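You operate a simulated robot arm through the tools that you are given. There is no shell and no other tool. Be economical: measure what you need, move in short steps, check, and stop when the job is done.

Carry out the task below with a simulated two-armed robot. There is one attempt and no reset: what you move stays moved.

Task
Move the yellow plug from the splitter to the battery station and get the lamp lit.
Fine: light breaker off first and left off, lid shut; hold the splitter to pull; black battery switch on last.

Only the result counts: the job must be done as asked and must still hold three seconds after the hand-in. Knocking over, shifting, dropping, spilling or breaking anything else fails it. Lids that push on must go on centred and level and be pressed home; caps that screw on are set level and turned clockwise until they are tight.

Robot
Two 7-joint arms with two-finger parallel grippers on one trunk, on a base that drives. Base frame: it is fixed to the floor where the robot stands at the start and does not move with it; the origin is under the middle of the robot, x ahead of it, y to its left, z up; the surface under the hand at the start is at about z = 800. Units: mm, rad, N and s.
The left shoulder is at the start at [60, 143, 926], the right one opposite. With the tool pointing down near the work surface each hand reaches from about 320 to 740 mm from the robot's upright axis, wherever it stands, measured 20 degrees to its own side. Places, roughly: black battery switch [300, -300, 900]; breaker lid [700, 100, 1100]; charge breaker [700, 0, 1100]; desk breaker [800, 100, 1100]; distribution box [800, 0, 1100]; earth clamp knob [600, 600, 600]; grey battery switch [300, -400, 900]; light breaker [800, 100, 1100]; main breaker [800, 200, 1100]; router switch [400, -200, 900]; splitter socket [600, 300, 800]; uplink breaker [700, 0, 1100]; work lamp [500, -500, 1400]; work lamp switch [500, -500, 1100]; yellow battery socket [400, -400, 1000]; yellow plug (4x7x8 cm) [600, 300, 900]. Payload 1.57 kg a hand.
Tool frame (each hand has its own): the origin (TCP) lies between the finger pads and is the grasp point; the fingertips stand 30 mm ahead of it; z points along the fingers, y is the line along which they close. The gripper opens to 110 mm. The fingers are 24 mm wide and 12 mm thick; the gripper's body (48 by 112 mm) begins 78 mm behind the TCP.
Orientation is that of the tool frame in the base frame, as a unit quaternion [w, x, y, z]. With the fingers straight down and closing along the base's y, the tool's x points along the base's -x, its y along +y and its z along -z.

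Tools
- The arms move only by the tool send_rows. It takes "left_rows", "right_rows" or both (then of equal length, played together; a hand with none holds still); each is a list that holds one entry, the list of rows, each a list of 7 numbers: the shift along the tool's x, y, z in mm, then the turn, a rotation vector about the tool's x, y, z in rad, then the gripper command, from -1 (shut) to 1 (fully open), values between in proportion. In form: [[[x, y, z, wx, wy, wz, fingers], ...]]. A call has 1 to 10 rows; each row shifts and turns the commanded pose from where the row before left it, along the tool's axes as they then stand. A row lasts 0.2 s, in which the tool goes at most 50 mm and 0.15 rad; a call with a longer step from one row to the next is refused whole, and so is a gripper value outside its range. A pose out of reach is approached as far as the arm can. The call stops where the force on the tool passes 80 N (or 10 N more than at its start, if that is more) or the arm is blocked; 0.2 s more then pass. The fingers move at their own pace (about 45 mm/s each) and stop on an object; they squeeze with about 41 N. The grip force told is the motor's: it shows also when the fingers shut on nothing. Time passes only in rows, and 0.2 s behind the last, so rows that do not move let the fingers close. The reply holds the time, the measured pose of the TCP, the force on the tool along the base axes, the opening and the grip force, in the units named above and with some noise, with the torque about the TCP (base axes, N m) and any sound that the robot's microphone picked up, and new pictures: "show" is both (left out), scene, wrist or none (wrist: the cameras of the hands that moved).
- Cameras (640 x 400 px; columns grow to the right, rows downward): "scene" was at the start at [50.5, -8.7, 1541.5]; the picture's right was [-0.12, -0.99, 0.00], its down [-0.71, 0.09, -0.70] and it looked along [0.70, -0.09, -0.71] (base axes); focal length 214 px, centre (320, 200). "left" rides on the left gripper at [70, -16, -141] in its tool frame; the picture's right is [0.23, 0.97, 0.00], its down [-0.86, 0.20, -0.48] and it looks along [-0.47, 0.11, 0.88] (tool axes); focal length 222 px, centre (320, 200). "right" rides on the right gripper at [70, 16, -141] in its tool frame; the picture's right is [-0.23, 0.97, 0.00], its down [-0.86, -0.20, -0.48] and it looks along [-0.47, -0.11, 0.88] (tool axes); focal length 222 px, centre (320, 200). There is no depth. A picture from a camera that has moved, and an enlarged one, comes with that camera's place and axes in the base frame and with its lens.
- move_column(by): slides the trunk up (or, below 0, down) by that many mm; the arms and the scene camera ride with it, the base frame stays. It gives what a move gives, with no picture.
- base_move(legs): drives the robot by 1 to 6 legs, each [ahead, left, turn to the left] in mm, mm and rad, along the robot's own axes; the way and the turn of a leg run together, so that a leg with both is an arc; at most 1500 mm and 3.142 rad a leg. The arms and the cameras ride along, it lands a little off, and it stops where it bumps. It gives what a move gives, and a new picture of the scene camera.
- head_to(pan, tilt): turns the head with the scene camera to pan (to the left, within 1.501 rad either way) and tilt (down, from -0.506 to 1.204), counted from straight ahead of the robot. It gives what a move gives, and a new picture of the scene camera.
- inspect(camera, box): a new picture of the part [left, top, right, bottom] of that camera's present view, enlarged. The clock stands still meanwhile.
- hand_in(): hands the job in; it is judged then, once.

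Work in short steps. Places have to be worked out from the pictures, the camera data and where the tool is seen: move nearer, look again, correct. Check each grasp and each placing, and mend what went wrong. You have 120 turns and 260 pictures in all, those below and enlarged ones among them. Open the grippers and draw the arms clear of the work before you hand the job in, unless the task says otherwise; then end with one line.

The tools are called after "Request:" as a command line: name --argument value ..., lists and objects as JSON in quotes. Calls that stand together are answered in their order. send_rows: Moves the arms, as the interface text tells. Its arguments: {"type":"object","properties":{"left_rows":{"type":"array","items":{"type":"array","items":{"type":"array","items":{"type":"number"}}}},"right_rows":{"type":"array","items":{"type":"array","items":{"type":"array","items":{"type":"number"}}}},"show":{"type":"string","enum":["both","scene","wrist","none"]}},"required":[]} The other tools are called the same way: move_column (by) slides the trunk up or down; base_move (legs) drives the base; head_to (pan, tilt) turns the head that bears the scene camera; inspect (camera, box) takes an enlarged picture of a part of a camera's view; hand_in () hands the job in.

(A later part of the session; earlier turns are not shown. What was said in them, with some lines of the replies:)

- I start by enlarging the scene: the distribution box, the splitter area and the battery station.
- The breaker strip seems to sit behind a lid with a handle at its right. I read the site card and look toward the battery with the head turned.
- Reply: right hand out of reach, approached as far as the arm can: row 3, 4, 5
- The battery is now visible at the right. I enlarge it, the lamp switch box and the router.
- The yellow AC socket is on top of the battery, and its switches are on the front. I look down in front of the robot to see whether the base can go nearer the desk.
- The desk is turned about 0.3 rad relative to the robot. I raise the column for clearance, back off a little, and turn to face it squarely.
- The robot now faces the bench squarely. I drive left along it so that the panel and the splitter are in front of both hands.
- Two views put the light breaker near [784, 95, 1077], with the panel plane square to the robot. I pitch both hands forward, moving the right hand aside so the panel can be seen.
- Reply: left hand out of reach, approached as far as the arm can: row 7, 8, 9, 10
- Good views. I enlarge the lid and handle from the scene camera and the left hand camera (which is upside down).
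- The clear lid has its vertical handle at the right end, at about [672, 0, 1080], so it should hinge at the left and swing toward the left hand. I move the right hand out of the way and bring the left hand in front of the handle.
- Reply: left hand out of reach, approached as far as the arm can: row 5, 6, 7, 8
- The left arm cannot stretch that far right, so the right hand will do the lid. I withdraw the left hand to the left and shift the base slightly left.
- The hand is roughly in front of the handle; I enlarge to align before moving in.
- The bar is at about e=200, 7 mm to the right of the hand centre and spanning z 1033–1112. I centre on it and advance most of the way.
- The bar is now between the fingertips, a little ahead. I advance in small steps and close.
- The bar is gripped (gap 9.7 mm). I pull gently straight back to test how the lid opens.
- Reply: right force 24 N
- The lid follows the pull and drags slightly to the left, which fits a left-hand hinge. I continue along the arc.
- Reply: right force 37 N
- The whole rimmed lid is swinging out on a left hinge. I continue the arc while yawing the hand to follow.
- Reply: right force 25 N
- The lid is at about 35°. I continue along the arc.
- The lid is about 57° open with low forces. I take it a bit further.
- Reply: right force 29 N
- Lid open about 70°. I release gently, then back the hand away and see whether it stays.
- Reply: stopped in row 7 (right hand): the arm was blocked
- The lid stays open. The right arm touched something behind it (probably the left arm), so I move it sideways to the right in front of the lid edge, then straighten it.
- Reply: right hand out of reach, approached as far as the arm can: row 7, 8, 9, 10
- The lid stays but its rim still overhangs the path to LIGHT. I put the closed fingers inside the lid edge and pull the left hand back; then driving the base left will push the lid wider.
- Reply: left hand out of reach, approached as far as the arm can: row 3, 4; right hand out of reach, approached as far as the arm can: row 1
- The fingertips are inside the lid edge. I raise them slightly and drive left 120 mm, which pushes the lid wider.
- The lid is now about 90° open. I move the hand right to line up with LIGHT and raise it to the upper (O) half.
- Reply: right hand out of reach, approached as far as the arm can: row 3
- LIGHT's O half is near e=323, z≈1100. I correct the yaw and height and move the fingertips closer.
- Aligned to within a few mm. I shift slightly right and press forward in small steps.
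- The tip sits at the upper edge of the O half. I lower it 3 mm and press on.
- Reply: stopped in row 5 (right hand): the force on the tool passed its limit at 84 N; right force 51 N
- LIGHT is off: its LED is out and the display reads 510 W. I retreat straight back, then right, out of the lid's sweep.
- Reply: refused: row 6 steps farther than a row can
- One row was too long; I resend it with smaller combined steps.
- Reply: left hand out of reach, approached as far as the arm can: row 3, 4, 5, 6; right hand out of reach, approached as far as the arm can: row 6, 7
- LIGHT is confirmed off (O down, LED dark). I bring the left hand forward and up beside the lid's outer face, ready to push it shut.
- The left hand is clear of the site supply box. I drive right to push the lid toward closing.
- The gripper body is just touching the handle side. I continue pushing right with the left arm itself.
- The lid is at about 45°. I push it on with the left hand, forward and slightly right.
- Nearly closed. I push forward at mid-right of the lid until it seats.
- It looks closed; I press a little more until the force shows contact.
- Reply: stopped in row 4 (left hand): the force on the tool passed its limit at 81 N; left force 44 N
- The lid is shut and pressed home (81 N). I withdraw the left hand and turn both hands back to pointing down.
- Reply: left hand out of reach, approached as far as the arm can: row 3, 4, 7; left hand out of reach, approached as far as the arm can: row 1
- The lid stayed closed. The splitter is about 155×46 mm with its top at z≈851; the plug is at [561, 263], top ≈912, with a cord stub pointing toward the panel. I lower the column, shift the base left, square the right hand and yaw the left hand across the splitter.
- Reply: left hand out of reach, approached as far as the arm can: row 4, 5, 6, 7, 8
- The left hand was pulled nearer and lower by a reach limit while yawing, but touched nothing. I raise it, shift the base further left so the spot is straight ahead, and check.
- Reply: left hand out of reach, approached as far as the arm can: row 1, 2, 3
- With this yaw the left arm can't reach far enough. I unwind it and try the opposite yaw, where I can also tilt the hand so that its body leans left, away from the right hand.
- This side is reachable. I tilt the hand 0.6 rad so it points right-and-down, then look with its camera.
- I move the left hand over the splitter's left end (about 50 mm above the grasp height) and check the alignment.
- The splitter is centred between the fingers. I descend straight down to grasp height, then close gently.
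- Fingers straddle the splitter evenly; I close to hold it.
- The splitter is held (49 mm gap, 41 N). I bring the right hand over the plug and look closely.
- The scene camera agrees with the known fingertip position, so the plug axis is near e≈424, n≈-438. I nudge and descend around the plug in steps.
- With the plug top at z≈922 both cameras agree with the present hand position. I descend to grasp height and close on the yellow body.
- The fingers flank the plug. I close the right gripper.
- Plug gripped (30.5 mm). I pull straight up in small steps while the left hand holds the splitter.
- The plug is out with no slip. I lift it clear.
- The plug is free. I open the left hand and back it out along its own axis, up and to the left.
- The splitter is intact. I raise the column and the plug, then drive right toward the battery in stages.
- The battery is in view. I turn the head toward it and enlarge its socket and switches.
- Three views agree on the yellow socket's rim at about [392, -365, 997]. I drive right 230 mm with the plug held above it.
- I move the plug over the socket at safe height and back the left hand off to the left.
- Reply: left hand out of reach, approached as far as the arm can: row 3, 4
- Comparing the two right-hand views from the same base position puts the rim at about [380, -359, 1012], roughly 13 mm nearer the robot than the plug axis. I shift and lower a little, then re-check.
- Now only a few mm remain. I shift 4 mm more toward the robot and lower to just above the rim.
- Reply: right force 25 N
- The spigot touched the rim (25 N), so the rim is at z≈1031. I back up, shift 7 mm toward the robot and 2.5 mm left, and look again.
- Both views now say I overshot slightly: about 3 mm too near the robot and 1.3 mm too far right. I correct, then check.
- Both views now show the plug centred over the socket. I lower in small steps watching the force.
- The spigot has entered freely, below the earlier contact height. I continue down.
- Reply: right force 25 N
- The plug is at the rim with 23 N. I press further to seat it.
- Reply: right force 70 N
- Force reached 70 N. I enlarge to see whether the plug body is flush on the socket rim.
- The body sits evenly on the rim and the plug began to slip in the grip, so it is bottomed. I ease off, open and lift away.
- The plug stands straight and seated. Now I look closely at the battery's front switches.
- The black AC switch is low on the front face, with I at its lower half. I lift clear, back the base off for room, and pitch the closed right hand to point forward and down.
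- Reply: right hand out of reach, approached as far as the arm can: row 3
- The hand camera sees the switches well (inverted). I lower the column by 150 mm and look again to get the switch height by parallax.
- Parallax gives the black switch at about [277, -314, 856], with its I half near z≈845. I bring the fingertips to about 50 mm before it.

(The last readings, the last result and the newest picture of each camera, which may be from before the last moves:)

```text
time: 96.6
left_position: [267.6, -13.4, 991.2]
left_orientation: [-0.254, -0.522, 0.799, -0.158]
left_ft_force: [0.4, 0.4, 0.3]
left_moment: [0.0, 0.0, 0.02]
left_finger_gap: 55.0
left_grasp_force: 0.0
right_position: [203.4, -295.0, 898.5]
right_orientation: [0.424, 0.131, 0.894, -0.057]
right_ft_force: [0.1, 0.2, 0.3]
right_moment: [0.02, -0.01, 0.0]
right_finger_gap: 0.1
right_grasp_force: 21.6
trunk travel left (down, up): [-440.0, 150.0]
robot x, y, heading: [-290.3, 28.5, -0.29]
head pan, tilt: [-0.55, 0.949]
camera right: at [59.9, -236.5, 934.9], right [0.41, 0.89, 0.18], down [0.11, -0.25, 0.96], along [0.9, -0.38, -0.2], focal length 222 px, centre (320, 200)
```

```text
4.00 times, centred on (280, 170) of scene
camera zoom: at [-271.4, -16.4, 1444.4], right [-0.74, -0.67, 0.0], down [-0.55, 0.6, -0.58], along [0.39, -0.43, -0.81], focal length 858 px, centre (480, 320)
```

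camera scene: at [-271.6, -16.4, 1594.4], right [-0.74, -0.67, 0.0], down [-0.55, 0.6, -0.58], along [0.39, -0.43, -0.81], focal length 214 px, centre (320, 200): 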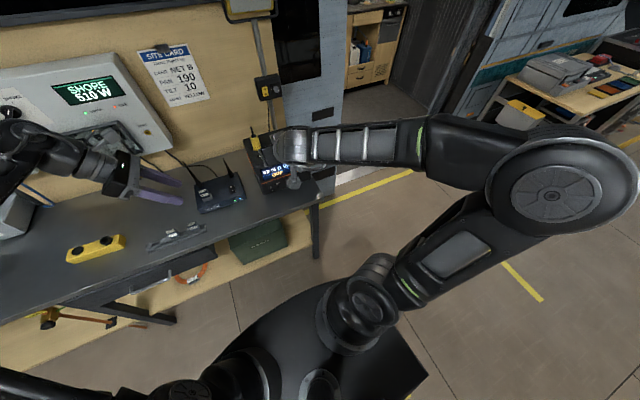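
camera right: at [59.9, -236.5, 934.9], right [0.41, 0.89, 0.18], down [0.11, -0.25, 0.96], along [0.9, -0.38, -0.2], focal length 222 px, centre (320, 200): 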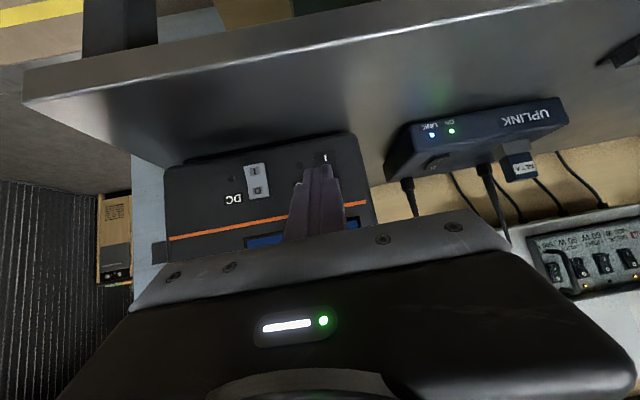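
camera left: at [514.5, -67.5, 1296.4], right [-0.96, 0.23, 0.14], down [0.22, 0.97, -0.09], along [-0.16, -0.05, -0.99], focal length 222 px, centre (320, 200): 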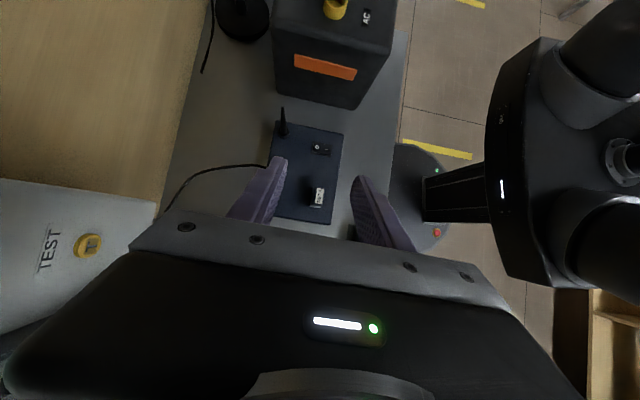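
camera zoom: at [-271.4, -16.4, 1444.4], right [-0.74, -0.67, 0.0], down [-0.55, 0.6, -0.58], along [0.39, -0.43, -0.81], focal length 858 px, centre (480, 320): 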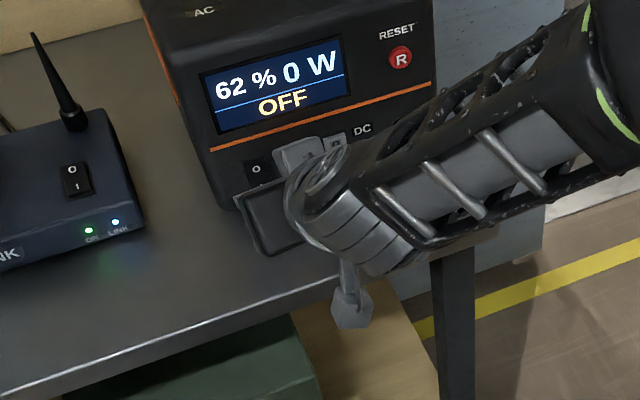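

Refined: the I mark is at about [280, -314, 841], with the tips now at [225, -301, 880]. I lower to its height just in front of it.

Request:
send_rows --right_rows '[[[6.6, 1, 23, 0, 0, 0, -1], [6.6, 1, 20, 0, 0, 0, -1], [0, 0, 0, 0, 0, 0, -1]]]' --show "wrist"

Request:
inspect --camera "right" --box '[260, 110, 380, 210]'

Request:
inspect --camera "scene" --box '[230, 130, 310, 200]'

```text
time: 97.4
left_position: [268.3, -12.7, 990.9]
left_orientation: [-0.253, -0.521, 0.8, -0.156]
left_ft_force: [-0.4, -1.3, 0.7]
left_moment: [-0.02, 0.01, -0.04]
left_finger_gap: 54.8
left_grasp_force: 0.1
right_position: [227.8, -299.3, 860.8]
right_orientation: [0.424, 0.13, 0.895, -0.056]
right_ft_force: [0.4, 0.5, 0.9]
right_moment: [-0.03, -0.02, 0.0]
right_finger_gap: 0.0
right_grasp_force: 21.5
trunk travel left (down, up): [-440.0, 150.0]
robot x, y, heading: [-291.4, 28.5, -0.285]
head pan, tilt: [-0.55, 0.949]
camera right: at [83.6, -240.8, 898.0], right [0.41, 0.89, 0.18], down [0.11, -0.25, 0.96], along [0.9, -0.38, -0.2], focal length 222 px, centre (320, 200)
```

right: 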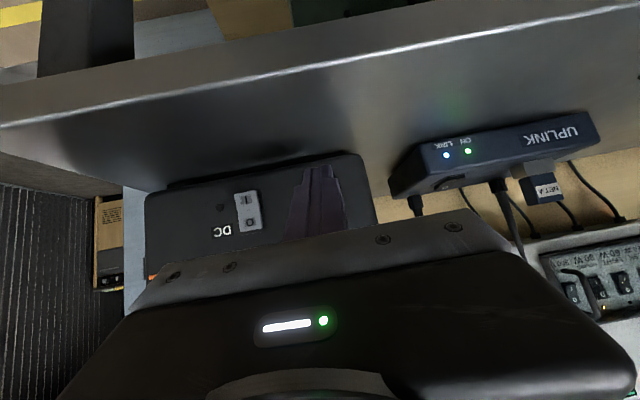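

```text
4.00 times, centred on (320, 160) of right
camera zoom: at [83.6, -240.8, 898.0], right [0.41, 0.89, 0.18], down [0.11, -0.25, 0.96], along [0.9, -0.38, -0.2], focal length 888 px, centre (320, 360)
```

zoom: 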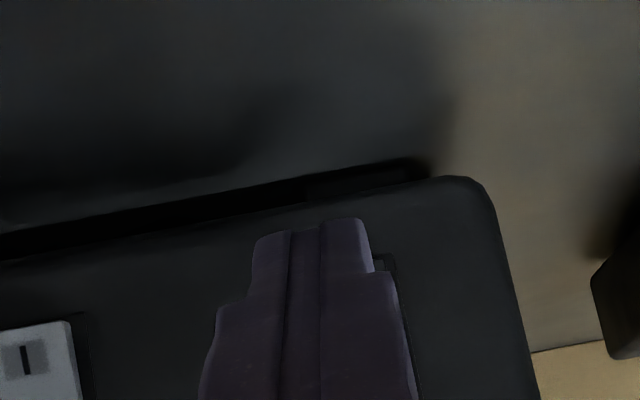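

```text
5.71 times, centred on (270, 165) of scene
camera zoom: at [-271.4, -16.5, 1444.4], right [-0.74, -0.67, 0.0], down [-0.55, 0.6, -0.58], along [0.39, -0.43, -0.81], focal length 1226 px, centre (606, 400)
```

zoom: 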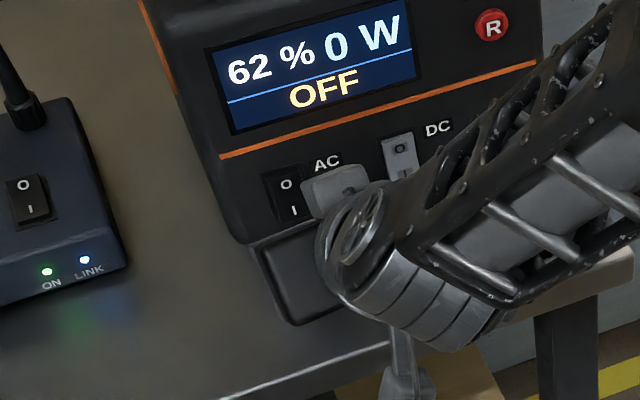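

The tips line up with the I half, needing about 2.5 mm to the left. I advance horizontally in small steps until it clicks.

Request:
send_rows --right_rows '[[[-3.2, 2.5, 3.9, 0, 0, 0, -1], [-3.2, 0, 3.9, 0, 0, 0, -1], [-3.2, 0, 3.9, 0, 0, 0, -1], [-3.2, 0, 3.9, 0, 0, 0, -1], [-2.5, 0, 3.1, 0, 0, 0, -1]]]' --show "none"

Request:
inspect --camera "scene" --box '[230, 120, 330, 200]'

Request:
inspect --camera "right" --box '[260, 110, 380, 210]'

```text
time: 98.6
left_position: [268.9, -12.7, 990.1]
left_orientation: [-0.254, -0.521, 0.8, -0.156]
left_ft_force: [0.2, -0.2, 0.0]
left_moment: [0.0, 0.01, -0.02]
left_finger_gap: 55.1
left_grasp_force: 0.1
right_position: [252.5, -302.2, 862.2]
right_orientation: [0.423, 0.131, 0.895, -0.057]
right_ft_force: [0.3, 0.2, 0.0]
right_moment: [0.0, 0.0, 0.02]
right_finger_gap: 0.0
right_grasp_force: 21.0
trunk travel left (down, up): [-440.0, 150.0]
robot x, y, heading: [-288.2, 27.0, -0.284]
head pan, tilt: [-0.55, 0.949]
```

```text
5.00 times, centred on (280, 160) of scene
camera zoom: at [-271.2, -16.4, 1444.4], right [-0.74, -0.67, 0.0], down [-0.55, 0.6, -0.58], along [0.39, -0.43, -0.81], focal length 1072 px, centre (520, 400)
```

zoom: 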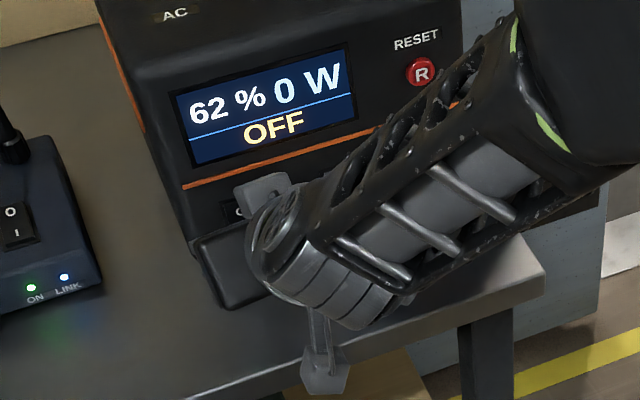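

```text
4.00 times, centred on (320, 160) of right
camera zoom: at [107.8, -244.5, 899.0], right [0.41, 0.89, 0.19], down [0.11, -0.25, 0.96], along [0.9, -0.38, -0.2], focal length 888 px, centre (320, 360)
```

zoom: 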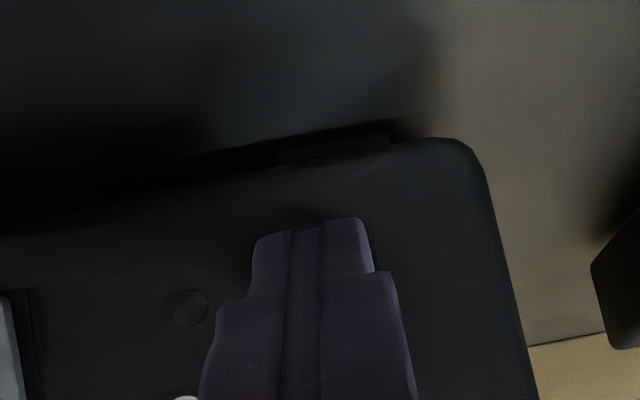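

No contact yet; I continue forward in 3 mm steps.

Request:
send_rows --right_rows '[[[-1.9, 0, 2.3, 0, 0, 0, -1], [-1.9, 0, 2.3, 0, 0, 0, -1], [-1.9, 0, 2.3, 0, 0, 0, -1], [-1.9, 0, 2.3, 0, 0, 0, -1]]]' --show "none"

Request:
inspect --camera "scene" --box '[230, 120, 330, 200]'

```text
time: 99.6
left_position: [261.5, -11.3, 994.1]
left_orientation: [-0.251, -0.52, 0.801, -0.158]
left_ft_force: [-0.3, -0.9, 0.5]
left_moment: [-0.01, 0.0, -0.01]
left_finger_gap: 54.9
left_grasp_force: 0.0
right_position: [252.3, -304.3, 861.5]
right_orientation: [0.421, 0.132, 0.896, -0.056]
right_ft_force: [-68.6, 15.8, 13.6]
right_moment: [0.11, 0.29, -0.49]
right_finger_gap: 0.1
right_grasp_force: 20.8
trunk travel left (down, up): [-440.0, 150.0]
robot x, y, heading: [-290.8, 28.7, -0.285]
head pan, tilt: [-0.55, 0.949]
```

```text
5.00 times, centred on (280, 160) of scene
camera zoom: at [-281.1, -13.8, 1444.7], right [-0.74, -0.67, 0.0], down [-0.54, 0.6, -0.59], along [0.4, -0.43, -0.81], focal length 1072 px, centre (520, 400)
```

zoom: 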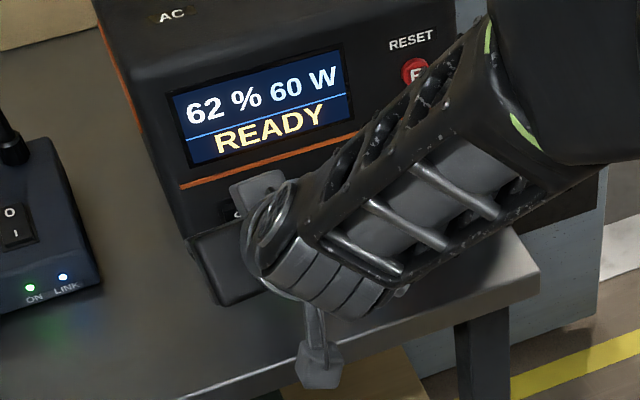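

The battery reads 60 W READY, so the lamp is drawing power. I back the hand straight out and raise it.

Request:
send_rows --right_rows '[[[3, 0, -3.8, 0, 0, 0, -1], [9, 0, -11, 0, 0, 0, -1], [18, 0, -22, 0, 0, 0, -1], [15, 0, -30, 0, 0, 0, -1], [0, 0, -40, 0, 0, 0, -1], [-20, 0, -35, 0, 0, 0, -0.5], [-20, 0, -35, 0, 0, 0, 0]]]' --show "none"

Request:
base_move --legs '[[-120, 0, 0]]'

Request:
head_to --pan -0.2 --tilt 0.4

```text
time: 101.2
left_position: [267.7, -13.2, 989.8]
left_orientation: [-0.253, -0.522, 0.8, -0.157]
left_ft_force: [-0.3, 0.0, -0.5]
left_moment: [0.0, 0.02, 0.0]
left_finger_gap: 55.0
left_grasp_force: 0.1
right_position: [129.7, -269.0, 971.6]
right_orientation: [0.424, 0.131, 0.894, -0.057]
right_ft_force: [0.1, -0.6, -0.2]
right_moment: [-0.01, 0.0, 0.02]
right_finger_gap: 47.9
right_grasp_force: 0.2
trunk travel left (down, up): [-440.0, 150.0]
robot x, y, heading: [-285.0, 27.7, -0.288]
head pan, tilt: [-0.55, 0.949]
```

```text
time: 102.4
left_position: [153.5, 21.3, 991.4]
left_orientation: [-0.252, -0.521, 0.8, -0.157]
left_ft_force: [-0.3, 0.3, -0.3]
left_moment: [0.0, -0.02, 0.06]
left_finger_gap: 54.7
left_grasp_force: 0.0
right_position: [15.8, -234.1, 971.6]
right_orientation: [0.424, 0.131, 0.894, -0.057]
right_ft_force: [-0.9, -0.6, 0.0]
right_moment: [0.01, -0.03, 0.0]
right_finger_gap: 55.1
right_grasp_force: 0.0
trunk travel left (down, up): [-440.0, 150.0]
robot x, y, heading: [-405.1, 61.7, -0.283]
head pan, tilt: [-0.55, 0.949]
camera scene: at [-386.9, 17.4, 1444.4], right [-0.74, -0.67, 0.0], down [-0.55, 0.6, -0.58], along [0.39, -0.43, -0.81], focal length 214 px, centre (320, 200)
```

scene: 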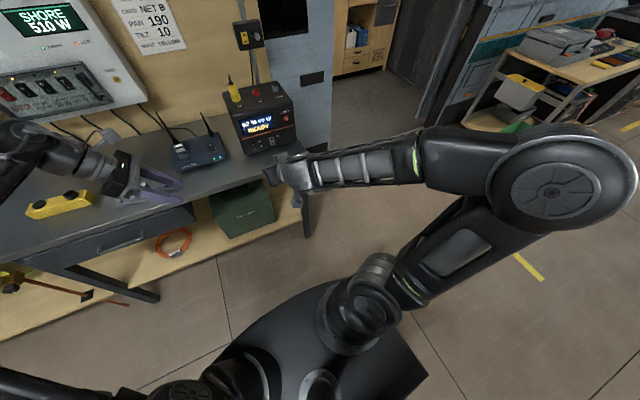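

```text
time: 103.4
left_position: [154.1, 21.9, 989.5]
left_orientation: [-0.253, -0.522, 0.799, -0.157]
left_ft_force: [-0.6, 0.4, -0.2]
left_moment: [0.0, 0.02, 0.02]
left_finger_gap: 54.9
left_grasp_force: 0.1
right_position: [16.5, -235.0, 970.5]
right_orientation: [0.424, 0.13, 0.894, -0.056]
right_ft_force: [0.4, -0.8, -0.6]
right_moment: [-0.01, 0.01, -0.03]
right_finger_gap: 54.9
right_grasp_force: 0.1
trunk travel left (down, up): [-440.0, 150.0]
robot x, y, heading: [-407.3, 62.0, -0.286]
head pan, tilt: [-0.201, 0.4]
camera scene: at [-352.5, 27.7, 1490.9], right [-0.47, -0.88, 0.0], down [-0.34, 0.18, -0.92], along [0.81, -0.43, -0.39], focal length 214 px, centre (320, 200)
```

scene: 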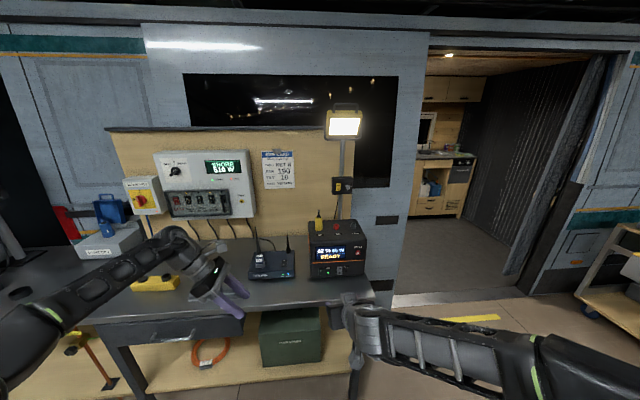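

The lamp is lit. A last close look at the panel lid and the battery.

Request:
inspect --camera "scene" --box '[140, 140, 260, 220]'

Request:
inspect --camera "scene" --box '[240, 200, 380, 300]'

```text
5.00 times, centred on (200, 180) of scene
camera zoom: at [-352.5, 27.7, 1490.9], right [-0.47, -0.88, 0.0], down [-0.34, 0.18, -0.92], along [0.81, -0.43, -0.39], focal length 1072 px, centre (920, 300)
```

zoom: 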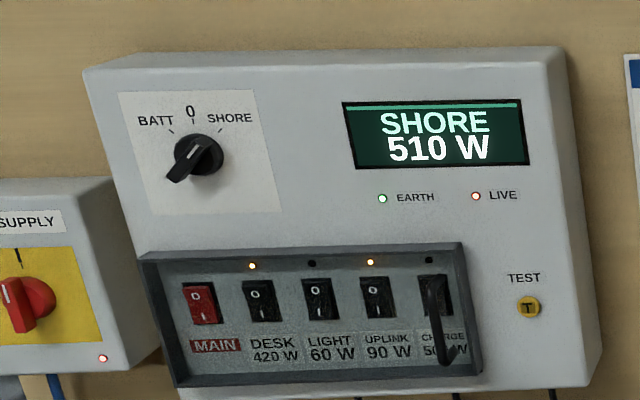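

```text
4.00 times, centred on (310, 250) of scene
camera zoom: at [-352.5, 27.7, 1490.9], right [-0.47, -0.88, 0.0], down [-0.34, 0.18, -0.92], along [0.81, -0.43, -0.39], focal length 858 px, centre (360, 0)
```

zoom: 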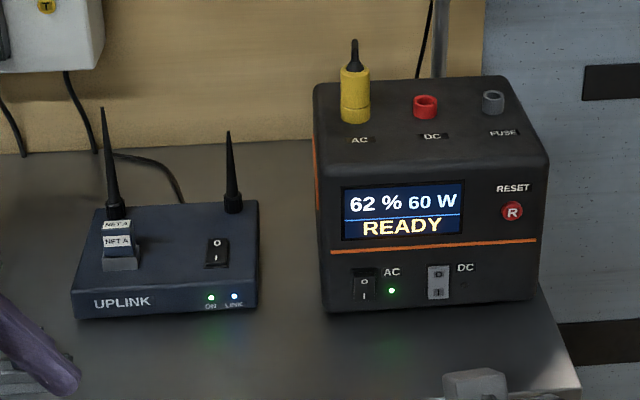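

Everything is as asked: LIGHT is off with the lid shut, the plug is seated, the AC switch is on and the lamp is lit. The hands are open and clear, so I hand in.

Request:
hand_in

```text
The job is handed in.
```

The yellow plug is now in the battery station and the lamp is lit: the light breaker went off first and stayed off, the lid is shut, and the black battery switch went on last (display: 60 W, READY). When the left hand closed to hold the splitter, the splitter shifted by a few millimetres.
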